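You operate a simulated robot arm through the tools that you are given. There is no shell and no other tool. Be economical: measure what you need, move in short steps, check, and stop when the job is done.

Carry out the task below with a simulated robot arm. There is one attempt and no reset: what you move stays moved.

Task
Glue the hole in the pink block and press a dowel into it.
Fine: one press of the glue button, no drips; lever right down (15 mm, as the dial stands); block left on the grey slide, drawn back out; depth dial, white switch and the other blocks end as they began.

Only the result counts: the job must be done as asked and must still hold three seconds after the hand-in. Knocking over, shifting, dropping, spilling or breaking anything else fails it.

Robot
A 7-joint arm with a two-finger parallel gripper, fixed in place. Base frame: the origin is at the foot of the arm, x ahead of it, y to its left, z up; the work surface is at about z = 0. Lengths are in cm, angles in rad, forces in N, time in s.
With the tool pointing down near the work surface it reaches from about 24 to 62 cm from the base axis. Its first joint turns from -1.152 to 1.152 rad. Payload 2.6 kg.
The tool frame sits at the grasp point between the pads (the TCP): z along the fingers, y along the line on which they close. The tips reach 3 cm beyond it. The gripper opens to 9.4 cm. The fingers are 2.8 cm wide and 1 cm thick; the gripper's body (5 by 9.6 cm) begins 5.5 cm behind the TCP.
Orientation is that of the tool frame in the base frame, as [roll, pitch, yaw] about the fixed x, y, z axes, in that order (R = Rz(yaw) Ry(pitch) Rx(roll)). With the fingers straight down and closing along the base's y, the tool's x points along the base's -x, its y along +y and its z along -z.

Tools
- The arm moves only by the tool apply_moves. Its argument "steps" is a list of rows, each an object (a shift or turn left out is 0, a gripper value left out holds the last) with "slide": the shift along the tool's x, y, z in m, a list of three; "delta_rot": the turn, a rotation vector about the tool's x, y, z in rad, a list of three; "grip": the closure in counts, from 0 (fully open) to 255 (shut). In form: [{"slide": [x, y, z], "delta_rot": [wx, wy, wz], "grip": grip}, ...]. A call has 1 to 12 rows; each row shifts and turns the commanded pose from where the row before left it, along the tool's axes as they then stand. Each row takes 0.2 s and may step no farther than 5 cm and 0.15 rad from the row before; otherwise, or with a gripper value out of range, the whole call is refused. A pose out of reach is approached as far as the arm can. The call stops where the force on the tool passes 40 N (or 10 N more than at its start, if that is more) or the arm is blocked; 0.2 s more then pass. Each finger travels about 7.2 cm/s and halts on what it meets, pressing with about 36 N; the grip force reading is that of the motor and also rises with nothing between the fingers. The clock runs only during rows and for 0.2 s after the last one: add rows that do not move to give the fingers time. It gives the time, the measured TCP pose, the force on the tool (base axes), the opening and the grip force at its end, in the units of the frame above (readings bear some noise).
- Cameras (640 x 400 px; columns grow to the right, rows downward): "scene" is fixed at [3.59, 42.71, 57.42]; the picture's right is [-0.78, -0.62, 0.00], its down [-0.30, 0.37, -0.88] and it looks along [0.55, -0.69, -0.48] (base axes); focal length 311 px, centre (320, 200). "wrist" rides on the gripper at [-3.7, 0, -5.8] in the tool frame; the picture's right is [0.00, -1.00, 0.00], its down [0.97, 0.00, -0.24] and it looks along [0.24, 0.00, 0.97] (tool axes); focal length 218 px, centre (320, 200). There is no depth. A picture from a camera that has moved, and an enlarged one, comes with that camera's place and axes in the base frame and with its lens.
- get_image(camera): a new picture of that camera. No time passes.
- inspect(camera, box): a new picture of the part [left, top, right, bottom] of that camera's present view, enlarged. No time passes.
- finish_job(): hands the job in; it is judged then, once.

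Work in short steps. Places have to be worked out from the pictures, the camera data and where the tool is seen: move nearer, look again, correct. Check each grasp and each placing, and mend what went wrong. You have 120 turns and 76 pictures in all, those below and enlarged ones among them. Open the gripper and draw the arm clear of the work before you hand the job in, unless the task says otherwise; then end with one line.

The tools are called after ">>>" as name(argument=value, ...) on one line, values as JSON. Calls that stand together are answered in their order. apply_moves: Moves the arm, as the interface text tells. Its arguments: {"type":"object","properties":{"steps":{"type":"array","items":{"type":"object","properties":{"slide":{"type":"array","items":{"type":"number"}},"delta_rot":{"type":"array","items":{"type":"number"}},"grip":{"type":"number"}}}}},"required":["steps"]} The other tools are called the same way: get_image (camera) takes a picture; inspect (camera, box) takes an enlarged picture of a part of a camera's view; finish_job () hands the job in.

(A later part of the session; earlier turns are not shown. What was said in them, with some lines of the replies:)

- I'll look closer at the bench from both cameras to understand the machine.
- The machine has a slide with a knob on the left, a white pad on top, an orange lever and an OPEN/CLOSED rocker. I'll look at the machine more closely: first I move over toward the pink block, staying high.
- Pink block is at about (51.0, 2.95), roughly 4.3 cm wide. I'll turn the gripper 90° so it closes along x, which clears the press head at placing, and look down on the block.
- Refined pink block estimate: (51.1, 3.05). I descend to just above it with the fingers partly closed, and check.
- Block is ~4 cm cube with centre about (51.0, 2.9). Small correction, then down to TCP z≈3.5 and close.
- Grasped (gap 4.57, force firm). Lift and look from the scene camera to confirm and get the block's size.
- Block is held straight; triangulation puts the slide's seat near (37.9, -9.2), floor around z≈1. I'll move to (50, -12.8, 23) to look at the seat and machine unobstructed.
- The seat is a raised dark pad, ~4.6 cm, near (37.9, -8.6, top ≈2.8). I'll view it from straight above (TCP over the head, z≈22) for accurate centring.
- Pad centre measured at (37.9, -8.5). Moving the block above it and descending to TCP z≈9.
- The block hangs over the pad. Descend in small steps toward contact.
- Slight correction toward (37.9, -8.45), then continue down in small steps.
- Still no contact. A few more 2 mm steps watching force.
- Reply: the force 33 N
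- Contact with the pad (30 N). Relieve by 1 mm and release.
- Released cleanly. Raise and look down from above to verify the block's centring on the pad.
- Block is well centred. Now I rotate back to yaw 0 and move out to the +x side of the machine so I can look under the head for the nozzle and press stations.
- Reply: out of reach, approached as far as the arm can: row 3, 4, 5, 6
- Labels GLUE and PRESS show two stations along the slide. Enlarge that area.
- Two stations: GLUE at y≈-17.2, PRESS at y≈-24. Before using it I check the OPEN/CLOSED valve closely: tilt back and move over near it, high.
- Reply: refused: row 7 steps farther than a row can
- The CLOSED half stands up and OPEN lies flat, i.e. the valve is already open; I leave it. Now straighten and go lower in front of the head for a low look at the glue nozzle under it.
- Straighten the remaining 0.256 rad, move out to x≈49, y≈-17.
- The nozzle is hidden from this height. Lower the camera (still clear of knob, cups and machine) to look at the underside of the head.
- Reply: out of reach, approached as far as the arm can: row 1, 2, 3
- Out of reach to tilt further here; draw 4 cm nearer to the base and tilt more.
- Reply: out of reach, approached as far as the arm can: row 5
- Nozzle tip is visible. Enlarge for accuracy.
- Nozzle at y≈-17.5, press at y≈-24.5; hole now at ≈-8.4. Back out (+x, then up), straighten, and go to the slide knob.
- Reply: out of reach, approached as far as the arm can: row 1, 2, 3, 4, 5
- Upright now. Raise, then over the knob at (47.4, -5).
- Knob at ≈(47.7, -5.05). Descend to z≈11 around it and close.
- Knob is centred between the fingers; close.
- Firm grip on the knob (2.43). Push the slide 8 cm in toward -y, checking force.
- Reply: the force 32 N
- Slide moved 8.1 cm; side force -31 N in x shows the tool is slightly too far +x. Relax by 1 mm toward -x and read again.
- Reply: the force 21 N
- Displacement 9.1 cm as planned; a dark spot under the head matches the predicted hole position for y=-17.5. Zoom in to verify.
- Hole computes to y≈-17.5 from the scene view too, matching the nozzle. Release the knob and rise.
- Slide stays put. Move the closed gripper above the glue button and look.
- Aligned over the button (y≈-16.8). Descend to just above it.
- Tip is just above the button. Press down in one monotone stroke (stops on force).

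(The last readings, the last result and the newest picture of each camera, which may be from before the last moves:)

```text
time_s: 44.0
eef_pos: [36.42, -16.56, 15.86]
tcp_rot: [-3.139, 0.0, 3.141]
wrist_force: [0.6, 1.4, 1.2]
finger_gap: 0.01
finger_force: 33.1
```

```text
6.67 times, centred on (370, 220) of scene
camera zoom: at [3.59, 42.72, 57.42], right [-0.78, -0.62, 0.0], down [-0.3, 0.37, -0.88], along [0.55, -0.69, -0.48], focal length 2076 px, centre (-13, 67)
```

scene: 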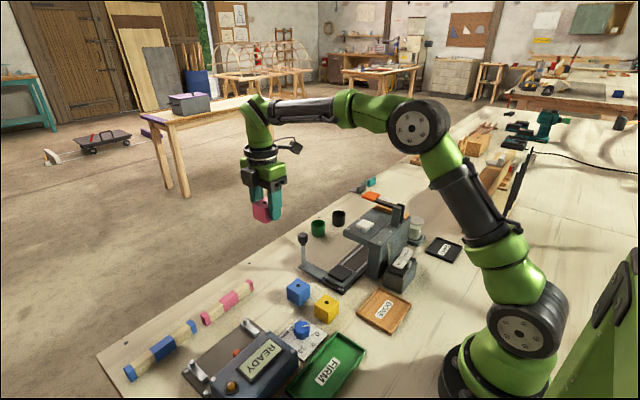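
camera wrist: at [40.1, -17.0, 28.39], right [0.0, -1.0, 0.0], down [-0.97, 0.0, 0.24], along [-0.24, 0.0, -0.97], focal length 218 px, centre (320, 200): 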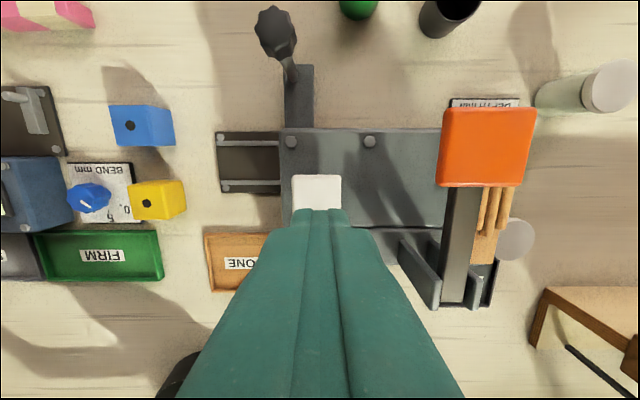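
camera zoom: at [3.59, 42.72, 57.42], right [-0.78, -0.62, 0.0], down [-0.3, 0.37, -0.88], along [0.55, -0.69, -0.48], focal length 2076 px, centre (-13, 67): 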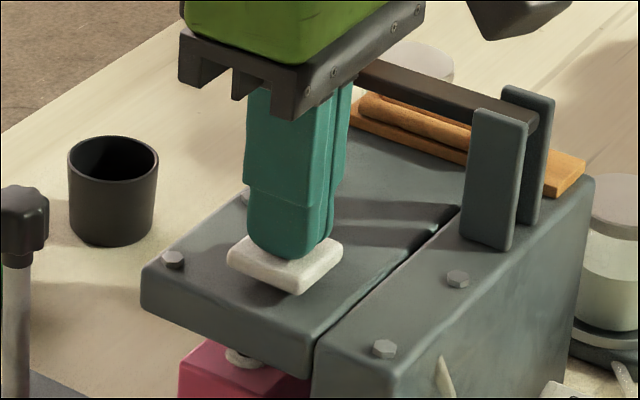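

Button is going down and the nozzle is lowering onto the hole. Continue gently to its bottom.

>>> apply_moves(steps=[{"slide": [0, 0, 0.001]}, {"slide": [0, 0, 0.001]}, {}])

>>> inspect(camera="scene", box=[345, 210, 385, 250])

```text
time_s: 44.8
eef_pos: [36.5, -16.79, 15.67]
tcp_rot: [-3.14, 0.0, -3.14]
wrist_force: [-3.9, -1.1, 8.2]
finger_gap: 0.0
finger_force: 32.9
```

```text
10.00 times, centred on (365, 230) of scene
camera zoom: at [3.59, 42.72, 57.42], right [-0.78, -0.62, 0.0], down [-0.3, 0.37, -0.88], along [0.55, -0.69, -0.48], focal length 3114 px, centre (-130, -100)
```

zoom: 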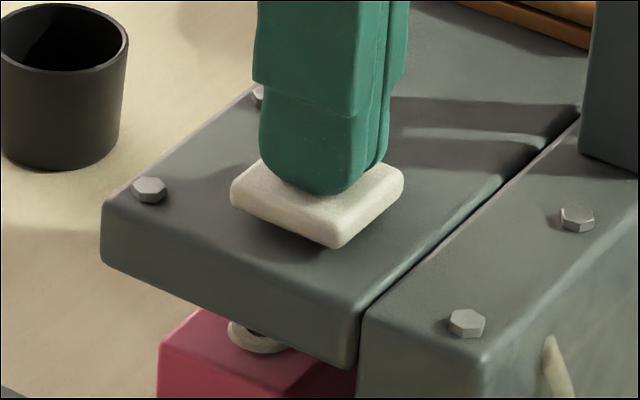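

A glue ring now shows around the hole. Release the button straight up.

>>> apply_moves(steps=[{"slide": [0, 0, -0.03]}, {"slide": [0, 0, -0.04]}, {"slide": [0, 0, -0.01]}, {}])

>>> inspect(camera="scene", box=[300, 190, 420, 290])

```text
time_s: 45.8
eef_pos: [36.49, -16.65, 23.94]
tcp_rot: [-3.14, 0.001, -3.139]
wrist_force: [1.1, -0.3, 0.1]
finger_gap: 0.01
finger_force: 32.9
```

```text
4.00 times, centred on (360, 240) of scene
camera zoom: at [3.59, 42.71, 57.42], right [-0.78, -0.62, 0.0], down [-0.3, 0.37, -0.88], along [0.55, -0.69, -0.48], focal length 1246 px, centre (160, 40)
```

zoom: 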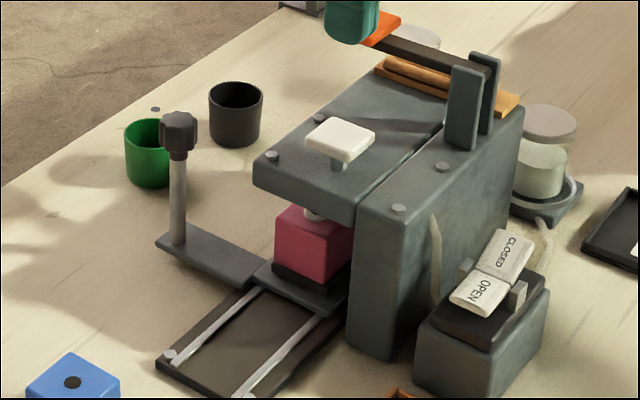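

Glue applied, button back up. Return to the knob at ≈(47.6, -14.2).

>>> apply_moves(steps=[{"slide": [-0.04, 0.009, 0], "grip": 90}, {"slide": [-0.04, 0.009, 0]}, {"slide": [-0.031, 0.006, 0]}, {"slide": [0, 0, 0.04]}, {}])

>>> get_image(camera="wrist")

```text
time_s: 47.0
eef_pos: [47.46, -14.24, 19.7]
tcp_rot: [-3.14, 0.001, 3.141]
wrist_force: [-0.6, 0.3, 0.6]
finger_gap: 6.07
finger_force: 0.1
```

```text
31 pictures are left
camera wrist: at [51.22, -14.26, 25.58], right [0.0, -1.0, 0.0], down [-0.97, 0.0, 0.24], along [-0.24, 0.0, -0.97], focal length 218 px, centre (320, 200)
```

wrist: 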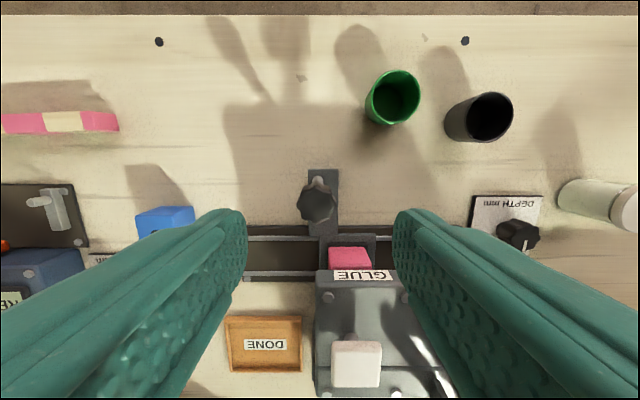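

>>> inspect(camera="wrist", box=[290, 150, 410, 300])

```text
2.67 times, centred on (350, 225) of wrist
camera zoom: at [51.22, -14.26, 25.58], right [0.0, -1.0, 0.0], down [-0.97, 0.0, 0.24], along [-0.24, 0.0, -0.97], focal length 582 px, centre (240, 133)
```

zoom: 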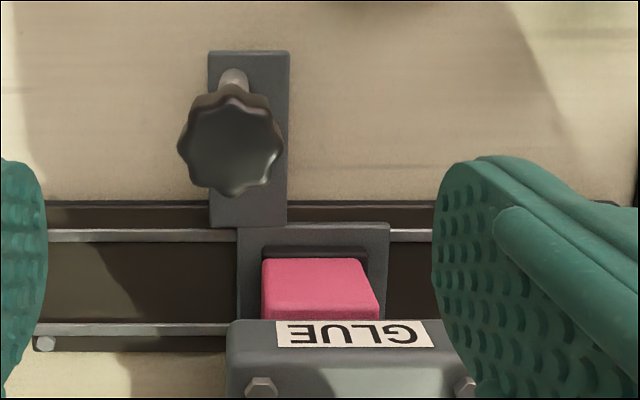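

Knob at ≈(47.6, -14.1). Descend and grip it again.

>>> apply_moves(steps=[{"slide": [-0.0012, 0.0013, 0.03]}, {"slide": [0, 0, 0.03]}, {"slide": [0, 0, 0.024]}, {}, {"grip": 230}, {}, {}, {}])

```text
time_s: 48.8
eef_pos: [47.64, -14.05, 11.26]
tcp_rot: [-3.14, -0.003, -3.14]
wrist_force: [0.5, 1.0, -4.6]
finger_gap: 2.43
finger_force: 45.4
```

Gripped. Draw the slide out 5 cm to check the glue in the hole.

>>> apply_moves(steps=[{"slide": [0, 0.015, 0]}, {"slide": [-0.0004, 0.02, 0]}, {"slide": [-0.0003, 0.015, 0]}, {}])

>>> inspect(camera="scene", box=[330, 220, 370, 260])

```text
time_s: 49.8
eef_pos: [47.68, -9.12, 11.29]
tcp_rot: [-3.141, -0.003, 3.139]
wrist_force: [-26.4, 0.5, 18.8]
finger_gap: 2.44
finger_force: 45.0
```

```text
10.00 times, centred on (350, 240) of scene
camera zoom: at [3.58, 42.72, 57.42], right [-0.78, -0.62, 0.0], down [-0.3, 0.37, -0.88], along [0.55, -0.69, -0.48], focal length 3114 px, centre (20, -200)
```

zoom: 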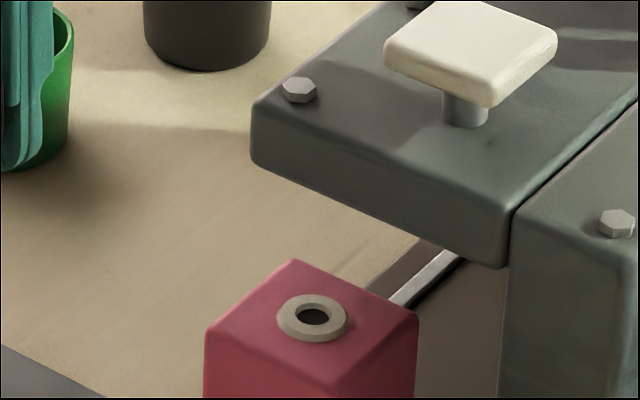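

Glue ring is concentric with the hole, no drips. Now push the slide in to PRESS (~7 cm beyond the glue position), relaxing x first.

>>> apply_moves(steps=[{"slide": [0.0008, -0.01, 0]}, {"slide": [0, -0.02, 0]}, {"slide": [0, -0.02, 0]}, {"slide": [0, -0.02, 0]}, {"slide": [0, -0.02, 0]}, {"slide": [0, -0.015, 0]}, {"slide": [0, -0.008, 0]}, {}])

```text
time_s: 51.6
eef_pos: [47.85, -20.37, 11.24]
tcp_rot: [-3.14, -0.003, -3.136]
wrist_force: [-4.0, -0.3, 2.2]
finger_gap: 2.47
finger_force: 45.0
```

>>> apply_moves(steps=[{"slide": [0, -0.003, 0]}, {"slide": [0, -0.002, 0]}, {"slide": [0, -0.002, 0]}, {}])

```text
time_s: 52.6
eef_pos: [47.72, -21.12, 11.09]
tcp_rot: [-3.138, -0.001, -3.14]
wrist_force: [1.1, -1.6, -8.6]
finger_gap: 2.47
finger_force: 45.0
```

No end-stop felt yet. Release and rise to check the block against the PRESS label.

>>> apply_moves(steps=[{"grip": 90}, {}, {}, {"slide": [0, 0, -0.04]}, {"slide": [0, 0, -0.05]}, {}])

>>> inspect(camera="wrist", box=[270, 150, 430, 310])

```text
time_s: 54.0
eef_pos: [47.66, -21.19, 20.28]
tcp_rot: [-3.139, -0.002, -3.139]
wrist_force: [0.8, 0.1, 0.0]
finger_gap: 6.07
finger_force: 0.1
```

```text
2.50 times, centred on (350, 230) of wrist
camera zoom: at [51.31, -21.15, 26.17], right [0.0, -1.0, 0.0], down [-0.97, 0.0, 0.24], along [-0.24, 0.0, -0.97], focal length 546 px, centre (245, 125)
```

zoom: 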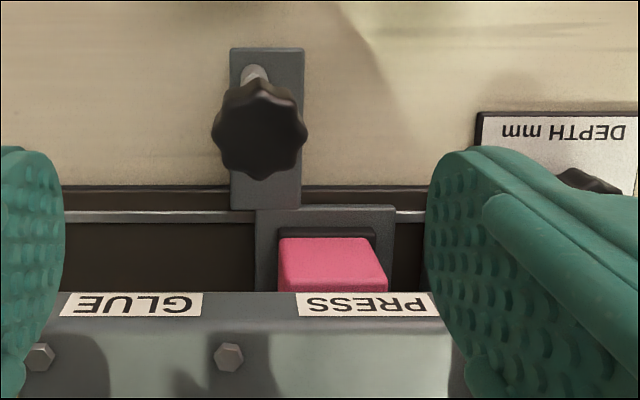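

The slide has snapped ~4 mm further into its PRESS detent (block/label offset now equals that at GLUE). Now go above the orange lever handle (40.0, -25.1) with fingers closed.

>>> apply_moves(steps=[{"slide": [0, 0, -0.045], "grip": 255}, {"slide": [0, 0, -0.015]}, {"slide": [0.038, -0.02, 0]}, {"slide": [0.038, -0.019, 0]}, {}])

>>> get_image(camera="wrist")

>>> inspect(camera="scene", box=[300, 150, 460, 290])

```text
time_s: 55.2
eef_pos: [39.97, -24.98, 26.01]
tcp_rot: [-3.14, 0.0, -3.137]
wrist_force: [0.0, -0.2, -0.4]
finger_gap: 0.01
finger_force: 33.3
```

```text
27 pictures are left
camera wrist: at [43.53, -25.08, 32.05], right [0.0, -1.0, 0.0], down [-0.97, 0.0, 0.24], along [-0.24, 0.0, -0.97], focal length 218 px, centre (320, 200)
```

wrist: 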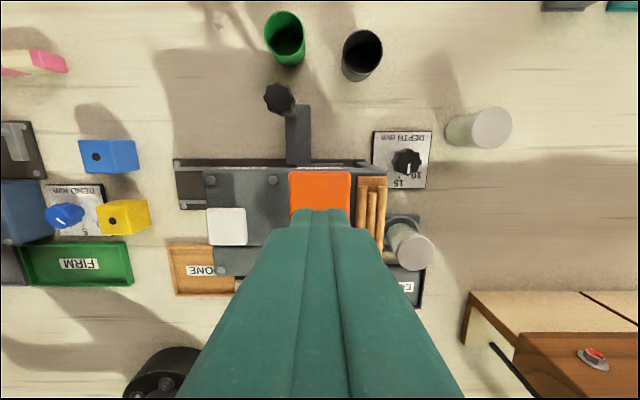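

```text
2.86 times, centred on (380, 220) of scene
camera zoom: at [3.59, 42.71, 57.42], right [-0.78, -0.62, 0.0], down [-0.3, 0.37, -0.88], along [0.55, -0.69, -0.48], focal length 890 px, centre (149, 143)
```

zoom: 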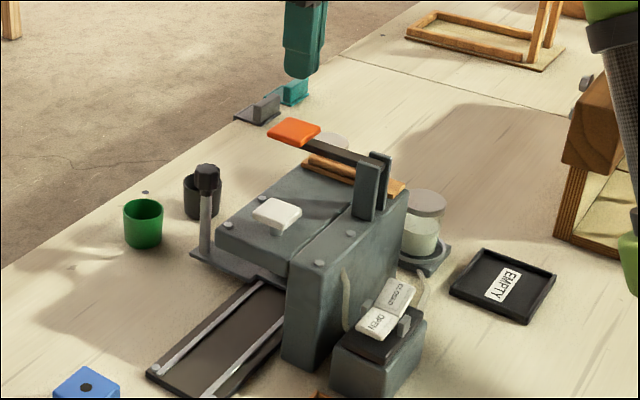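

Well aligned over the handle. Descend to just above, then press down.

>>> apply_moves(steps=[{"slide": [0, 0, 0.045]}, {"slide": [0, 0, 0.007]}, {"slide": [0, 0, 0.005]}, {"slide": [0, 0, 0.005]}, {"slide": [0, 0, 0.005]}, {}])

>>> inspect(camera="scene", box=[330, 170, 420, 250])

```text
time_s: 56.6
eef_pos: [39.94, -24.99, 19.44]
tcp_rot: [-3.139, 0.001, -3.141]
wrist_force: [2.7, 0.4, 3.6]
finger_gap: 0.0
finger_force: 32.9
```

```text
5.00 times, centred on (375, 210) of scene
camera zoom: at [3.59, 42.72, 57.42], right [-0.78, -0.62, 0.0], down [-0.3, 0.37, -0.88], along [0.55, -0.69, -0.48], focal length 1557 px, centre (45, 150)
```

zoom: 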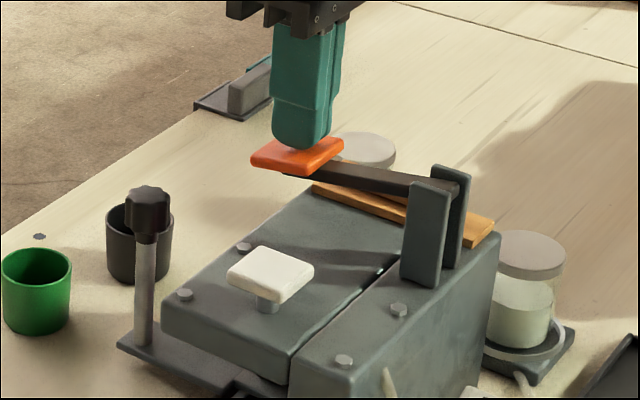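

The lever is moving down. Continue pressing.

>>> apply_moves(steps=[{"slide": [0, 0, 0.005]}, {"slide": [0, 0, 0.005]}, {"slide": [0, 0, 0.005]}, {"slide": [0, 0, 0.004]}, {}])

>>> inspect(camera="scene", box=[330, 170, 420, 250])

```text
time_s: 57.8
eef_pos: [40.13, -25.07, 18.21]
tcp_rot: [-3.135, 0.008, -3.141]
wrist_force: [1.1, 2.6, 37.2]
finger_gap: 0.0
finger_force: 32.7
```

```text
5.00 times, centred on (375, 210) of scene
camera zoom: at [3.57, 42.73, 57.41], right [-0.78, -0.62, 0.0], down [-0.3, 0.37, -0.88], along [0.55, -0.69, -0.48], focal length 1557 px, centre (45, 150)
```

zoom: 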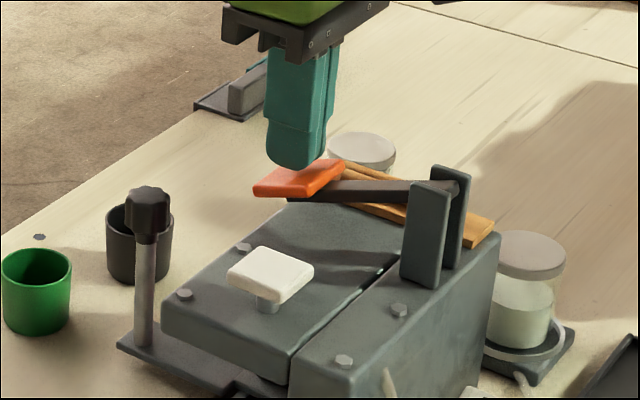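

Resistance at 37 N; see whether it's the end stop: push a little further.

>>> apply_moves(steps=[{"slide": [0, 0, 0.002]}, {"slide": [0, 0, 0.002]}, {}])

```text
time_s: 58.3
eef_pos: [40.37, -25.16, 18.14]
tcp_rot: [-3.133, 0.014, -3.139]
wrist_force: [0.6, 0.2, 3.6]
finger_gap: 0.0
finger_force: 32.9
stopped in row 2: the force on the tool passed its limit (the readings are from after the stop); the commanded pose is now the measured one
```

Force limit reached at z≈18.14 - likely the depth stop. Recentre x by 3 mm and press once more to check it does not yield.

>>> apply_moves(steps=[{"slide": [0.003, 0, -0.002]}, {"slide": [0, 0, 0.003]}, {"slide": [0, 0, 0.002]}, {"slide": [0, 0, 0.001]}, {}, {}])

>>> inspect(camera="scene", box=[355, 185, 405, 225])

```text
time_s: 59.4
eef_pos: [40.2, -25.22, 18.12]
tcp_rot: [-3.129, 0.022, -3.138]
wrist_force: [-0.1, 0.7, 3.9]
finger_gap: 0.02
finger_force: 32.8
stopped in row 5: the force on the tool passed its limit (the readings are from after the stop); the commanded pose is now the measured one
```

```text
10.00 times, centred on (380, 205) of scene
camera zoom: at [3.59, 42.72, 57.42], right [-0.78, -0.62, 0.0], down [-0.3, 0.37, -0.88], along [0.55, -0.69, -0.48], focal length 3114 px, centre (-280, 150)
```

zoom: 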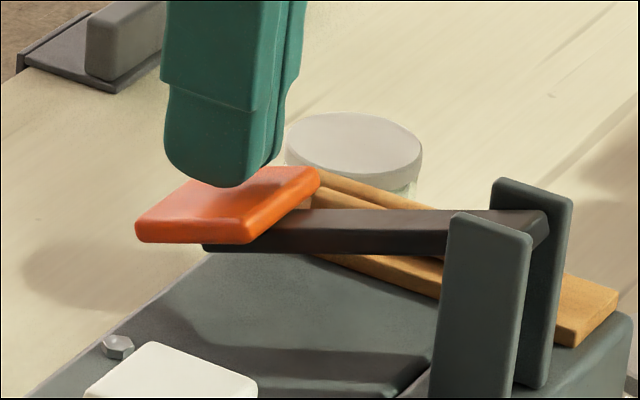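

No further yield: hard stop. Raise off the lever and see.

>>> apply_moves(steps=[{"slide": [0, 0, -0.03]}, {"slide": [0, 0, -0.04]}, {"slide": [0, 0, -0.01]}, {"slide": [-0.035, 0.02, 0], "grip": 90}, {"slide": [-0.035, 0.018, 0]}, {}])

>>> inspect(camera="scene", box=[310, 170, 430, 270])

>>> get_image(camera="wrist")

```text
time_s: 60.8
eef_pos: [47.08, -21.28, 26.07]
tcp_rot: [-3.131, 0.024, -3.138]
wrist_force: [-0.9, -0.4, -0.6]
finger_gap: 6.1
finger_force: 0.0
```

```text
4.00 times, centred on (370, 220) of scene
camera zoom: at [3.59, 42.72, 57.42], right [-0.78, -0.62, 0.0], down [-0.3, 0.37, -0.88], along [0.55, -0.69, -0.48], focal length 1246 px, centre (120, 120)
```

zoom: 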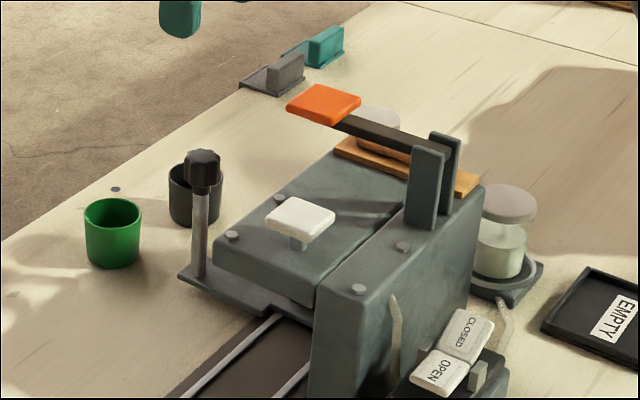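

```text
21 pictures are left
camera wrist: at [50.61, -21.23, 32.08], right [0.0, -1.0, 0.01], down [-0.98, 0.0, 0.22], along [-0.22, -0.01, -0.98], focal length 218 px, centre (320, 200)
```

wrist: 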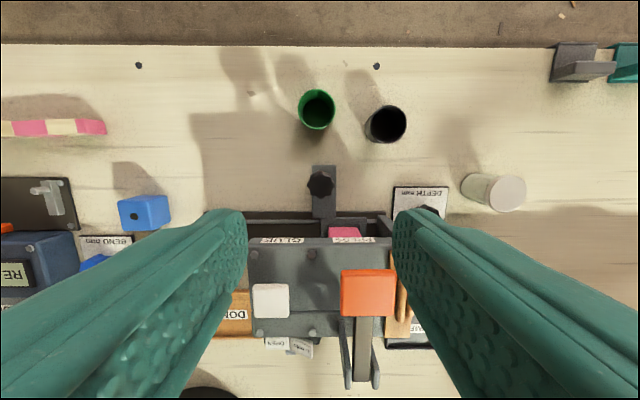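

Lever sprang back up and one dowel has left the magazine. Straighten the wrist and grip the knob at (47.6, -21.4).

>>> apply_moves(steps=[{"slide": [-0.005, -0.001, 0.03], "delta_rot": [-0.01, 0.024, 0]}, {"slide": [0, 0, 0.04]}, {}])

>>> get_image(camera="wrist")

```text
time_s: 61.6
eef_pos: [47.63, -21.38, 19.19]
tcp_rot: [-3.14, -0.002, -3.139]
wrist_force: [0.4, -0.4, 0.4]
finger_gap: 6.07
finger_force: 0.1
```

```text
20 pictures are left
camera wrist: at [51.25, -21.53, 25.02], right [0.0, -1.0, 0.0], down [-0.97, 0.0, 0.24], along [-0.24, 0.0, -0.97], focal length 218 px, centre (320, 200)
```

wrist: 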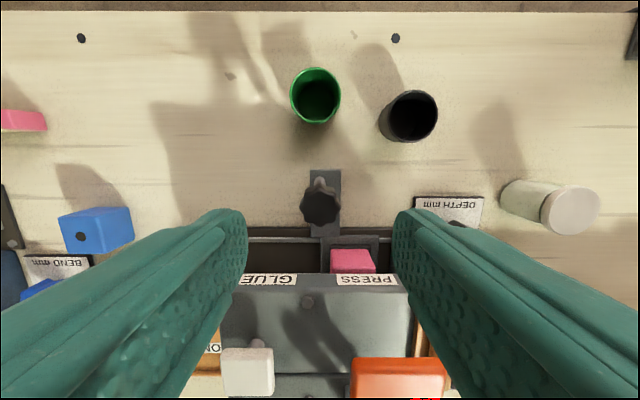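

Knob is centred between the fingers. Descend and grip.

>>> apply_moves(steps=[{"slide": [0, 0, 0.03]}, {"slide": [0, 0, 0.03]}, {"slide": [0, 0, 0.019]}, {}, {"grip": 230}, {}, {}, {}])

```text
time_s: 63.4
eef_pos: [47.44, -21.42, 11.31]
tcp_rot: [-3.14, -0.002, -3.137]
wrist_force: [0.1, -1.3, -3.4]
finger_gap: 2.46
finger_force: 44.6
```

Gripped. Draw the slide back out 14 cm.

>>> apply_moves(steps=[{"slide": [0, 0.01, 0]}, {"slide": [0, 0.02, 0]}, {"slide": [0, 0.02, 0]}, {"slide": [0, 0.02, 0]}, {"slide": [0, 0.02, 0]}, {"slide": [0, 0.02, 0]}, {"slide": [0, 0.02, 0]}, {"slide": [0, 0.01, 0]}, {}])

>>> inspect(camera="scene", box=[300, 210, 400, 300])

```text
time_s: 65.4
eef_pos: [47.47, -7.44, 11.31]
tcp_rot: [-3.139, -0.005, 3.141]
wrist_force: [-12.8, 1.4, 8.1]
finger_gap: 2.45
finger_force: 44.6
```

```text
4.44 times, centred on (350, 255) of scene
camera zoom: at [3.58, 42.72, 57.42], right [-0.78, -0.62, 0.0], down [-0.3, 0.37, -0.88], along [0.55, -0.69, -0.48], focal length 1384 px, centre (187, -44)
```

zoom: 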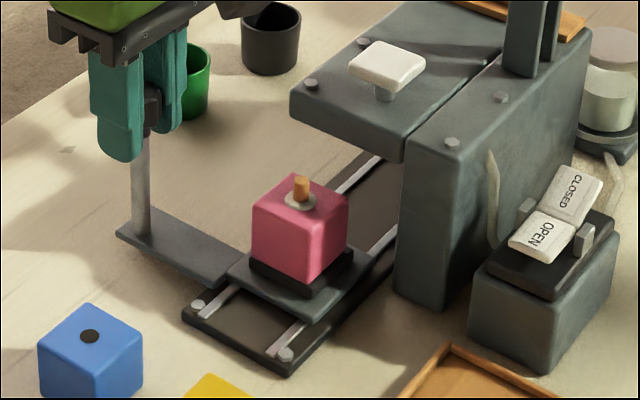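

The dowel stands in the glued hole. Draw the slide the rest of the way to its outer stop.

>>> apply_moves(steps=[{"slide": [0.0003, 0.01, 0]}, {"slide": [0, 0.008, 0]}, {"slide": [0, 0.003, 0]}, {"slide": [0, 0.002, 0]}, {"slide": [0, 0.001, 0]}, {}])

```text
time_s: 66.8
eef_pos: [47.41, -5.05, 11.32]
tcp_rot: [-3.139, -0.002, -3.139]
wrist_force: [-16.7, 0.5, 18.5]
finger_gap: 2.44
finger_force: 44.9
```

>>> apply_moves(steps=[{"slide": [0, 0.001, 0]}, {"slide": [0, 0.001, 0]}, {}])

```text
time_s: 67.6
eef_pos: [47.5, -4.87, 11.31]
tcp_rot: [-3.138, -0.002, -3.138]
wrist_force: [-19.6, -5.1, 19.3]
finger_gap: 2.44
finger_force: 45.0
```

The outer stop is felt (y force rising). Release the knob and rise clear.

>>> apply_moves(steps=[{"slide": [0.0005, -0.0005, 0]}, {"grip": 90}, {}, {}, {"slide": [0, 0, -0.04]}, {"slide": [0, 0, -0.05]}, {"slide": [0, 0, -0.05]}, {}])

>>> get_image(camera="wrist")

>>> inspect(camera="scene", box=[260, 180, 440, 310])

```text
time_s: 69.4
eef_pos: [47.7, -4.58, 25.36]
tcp_rot: [-3.139, -0.002, -3.139]
wrist_force: [-0.9, 0.5, -0.3]
finger_gap: 6.06
finger_force: 0.0
```

```text
18 pictures are left
camera wrist: at [51.36, -4.71, 31.23], right [0.0, -1.0, 0.0], down [-0.97, 0.0, 0.24], along [-0.24, 0.0, -0.97], focal length 218 px, centre (320, 200)
```

wrist: 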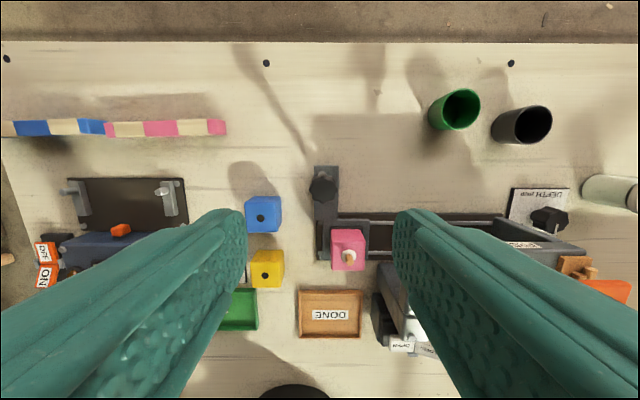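

```text
3.08 times, centred on (350, 245) of scene
camera zoom: at [3.59, 42.71, 57.42], right [-0.78, -0.62, 0.0], down [-0.3, 0.37, -0.88], along [0.55, -0.69, -0.48], focal length 958 px, centre (228, 62)
```

zoom: 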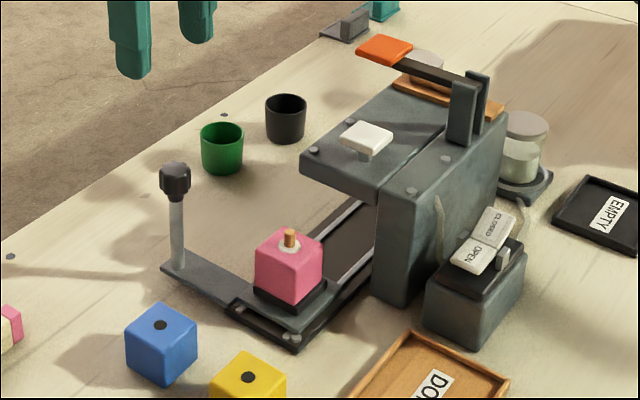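

Block with dowel is on the drawn-out slide; valve, dial and other blocks are unchanged. Open fully, back off a little higher, then hand in.

>>> apply_moves(steps=[{"slide": [0, 0, -0.04], "grip": 0}, {"slide": [0.03, 0, -0.04]}, {}])

```text
time_s: 70.2
eef_pos: [44.42, -4.57, 33.33]
tcp_rot: [-3.14, -0.001, -3.138]
wrist_force: [0.1, -0.5, 0.0]
finger_gap: 9.41
finger_force: 0.0
```

>>> finish_job()

```text
The job is handed in.
```

The pink block's hole was glued with one button press and no visible drips, a dowel was pressed in with the lever down to its stop, and the block sits on the drawn-out slide; I did not touch the depth dial, the white switch or the other blocks.
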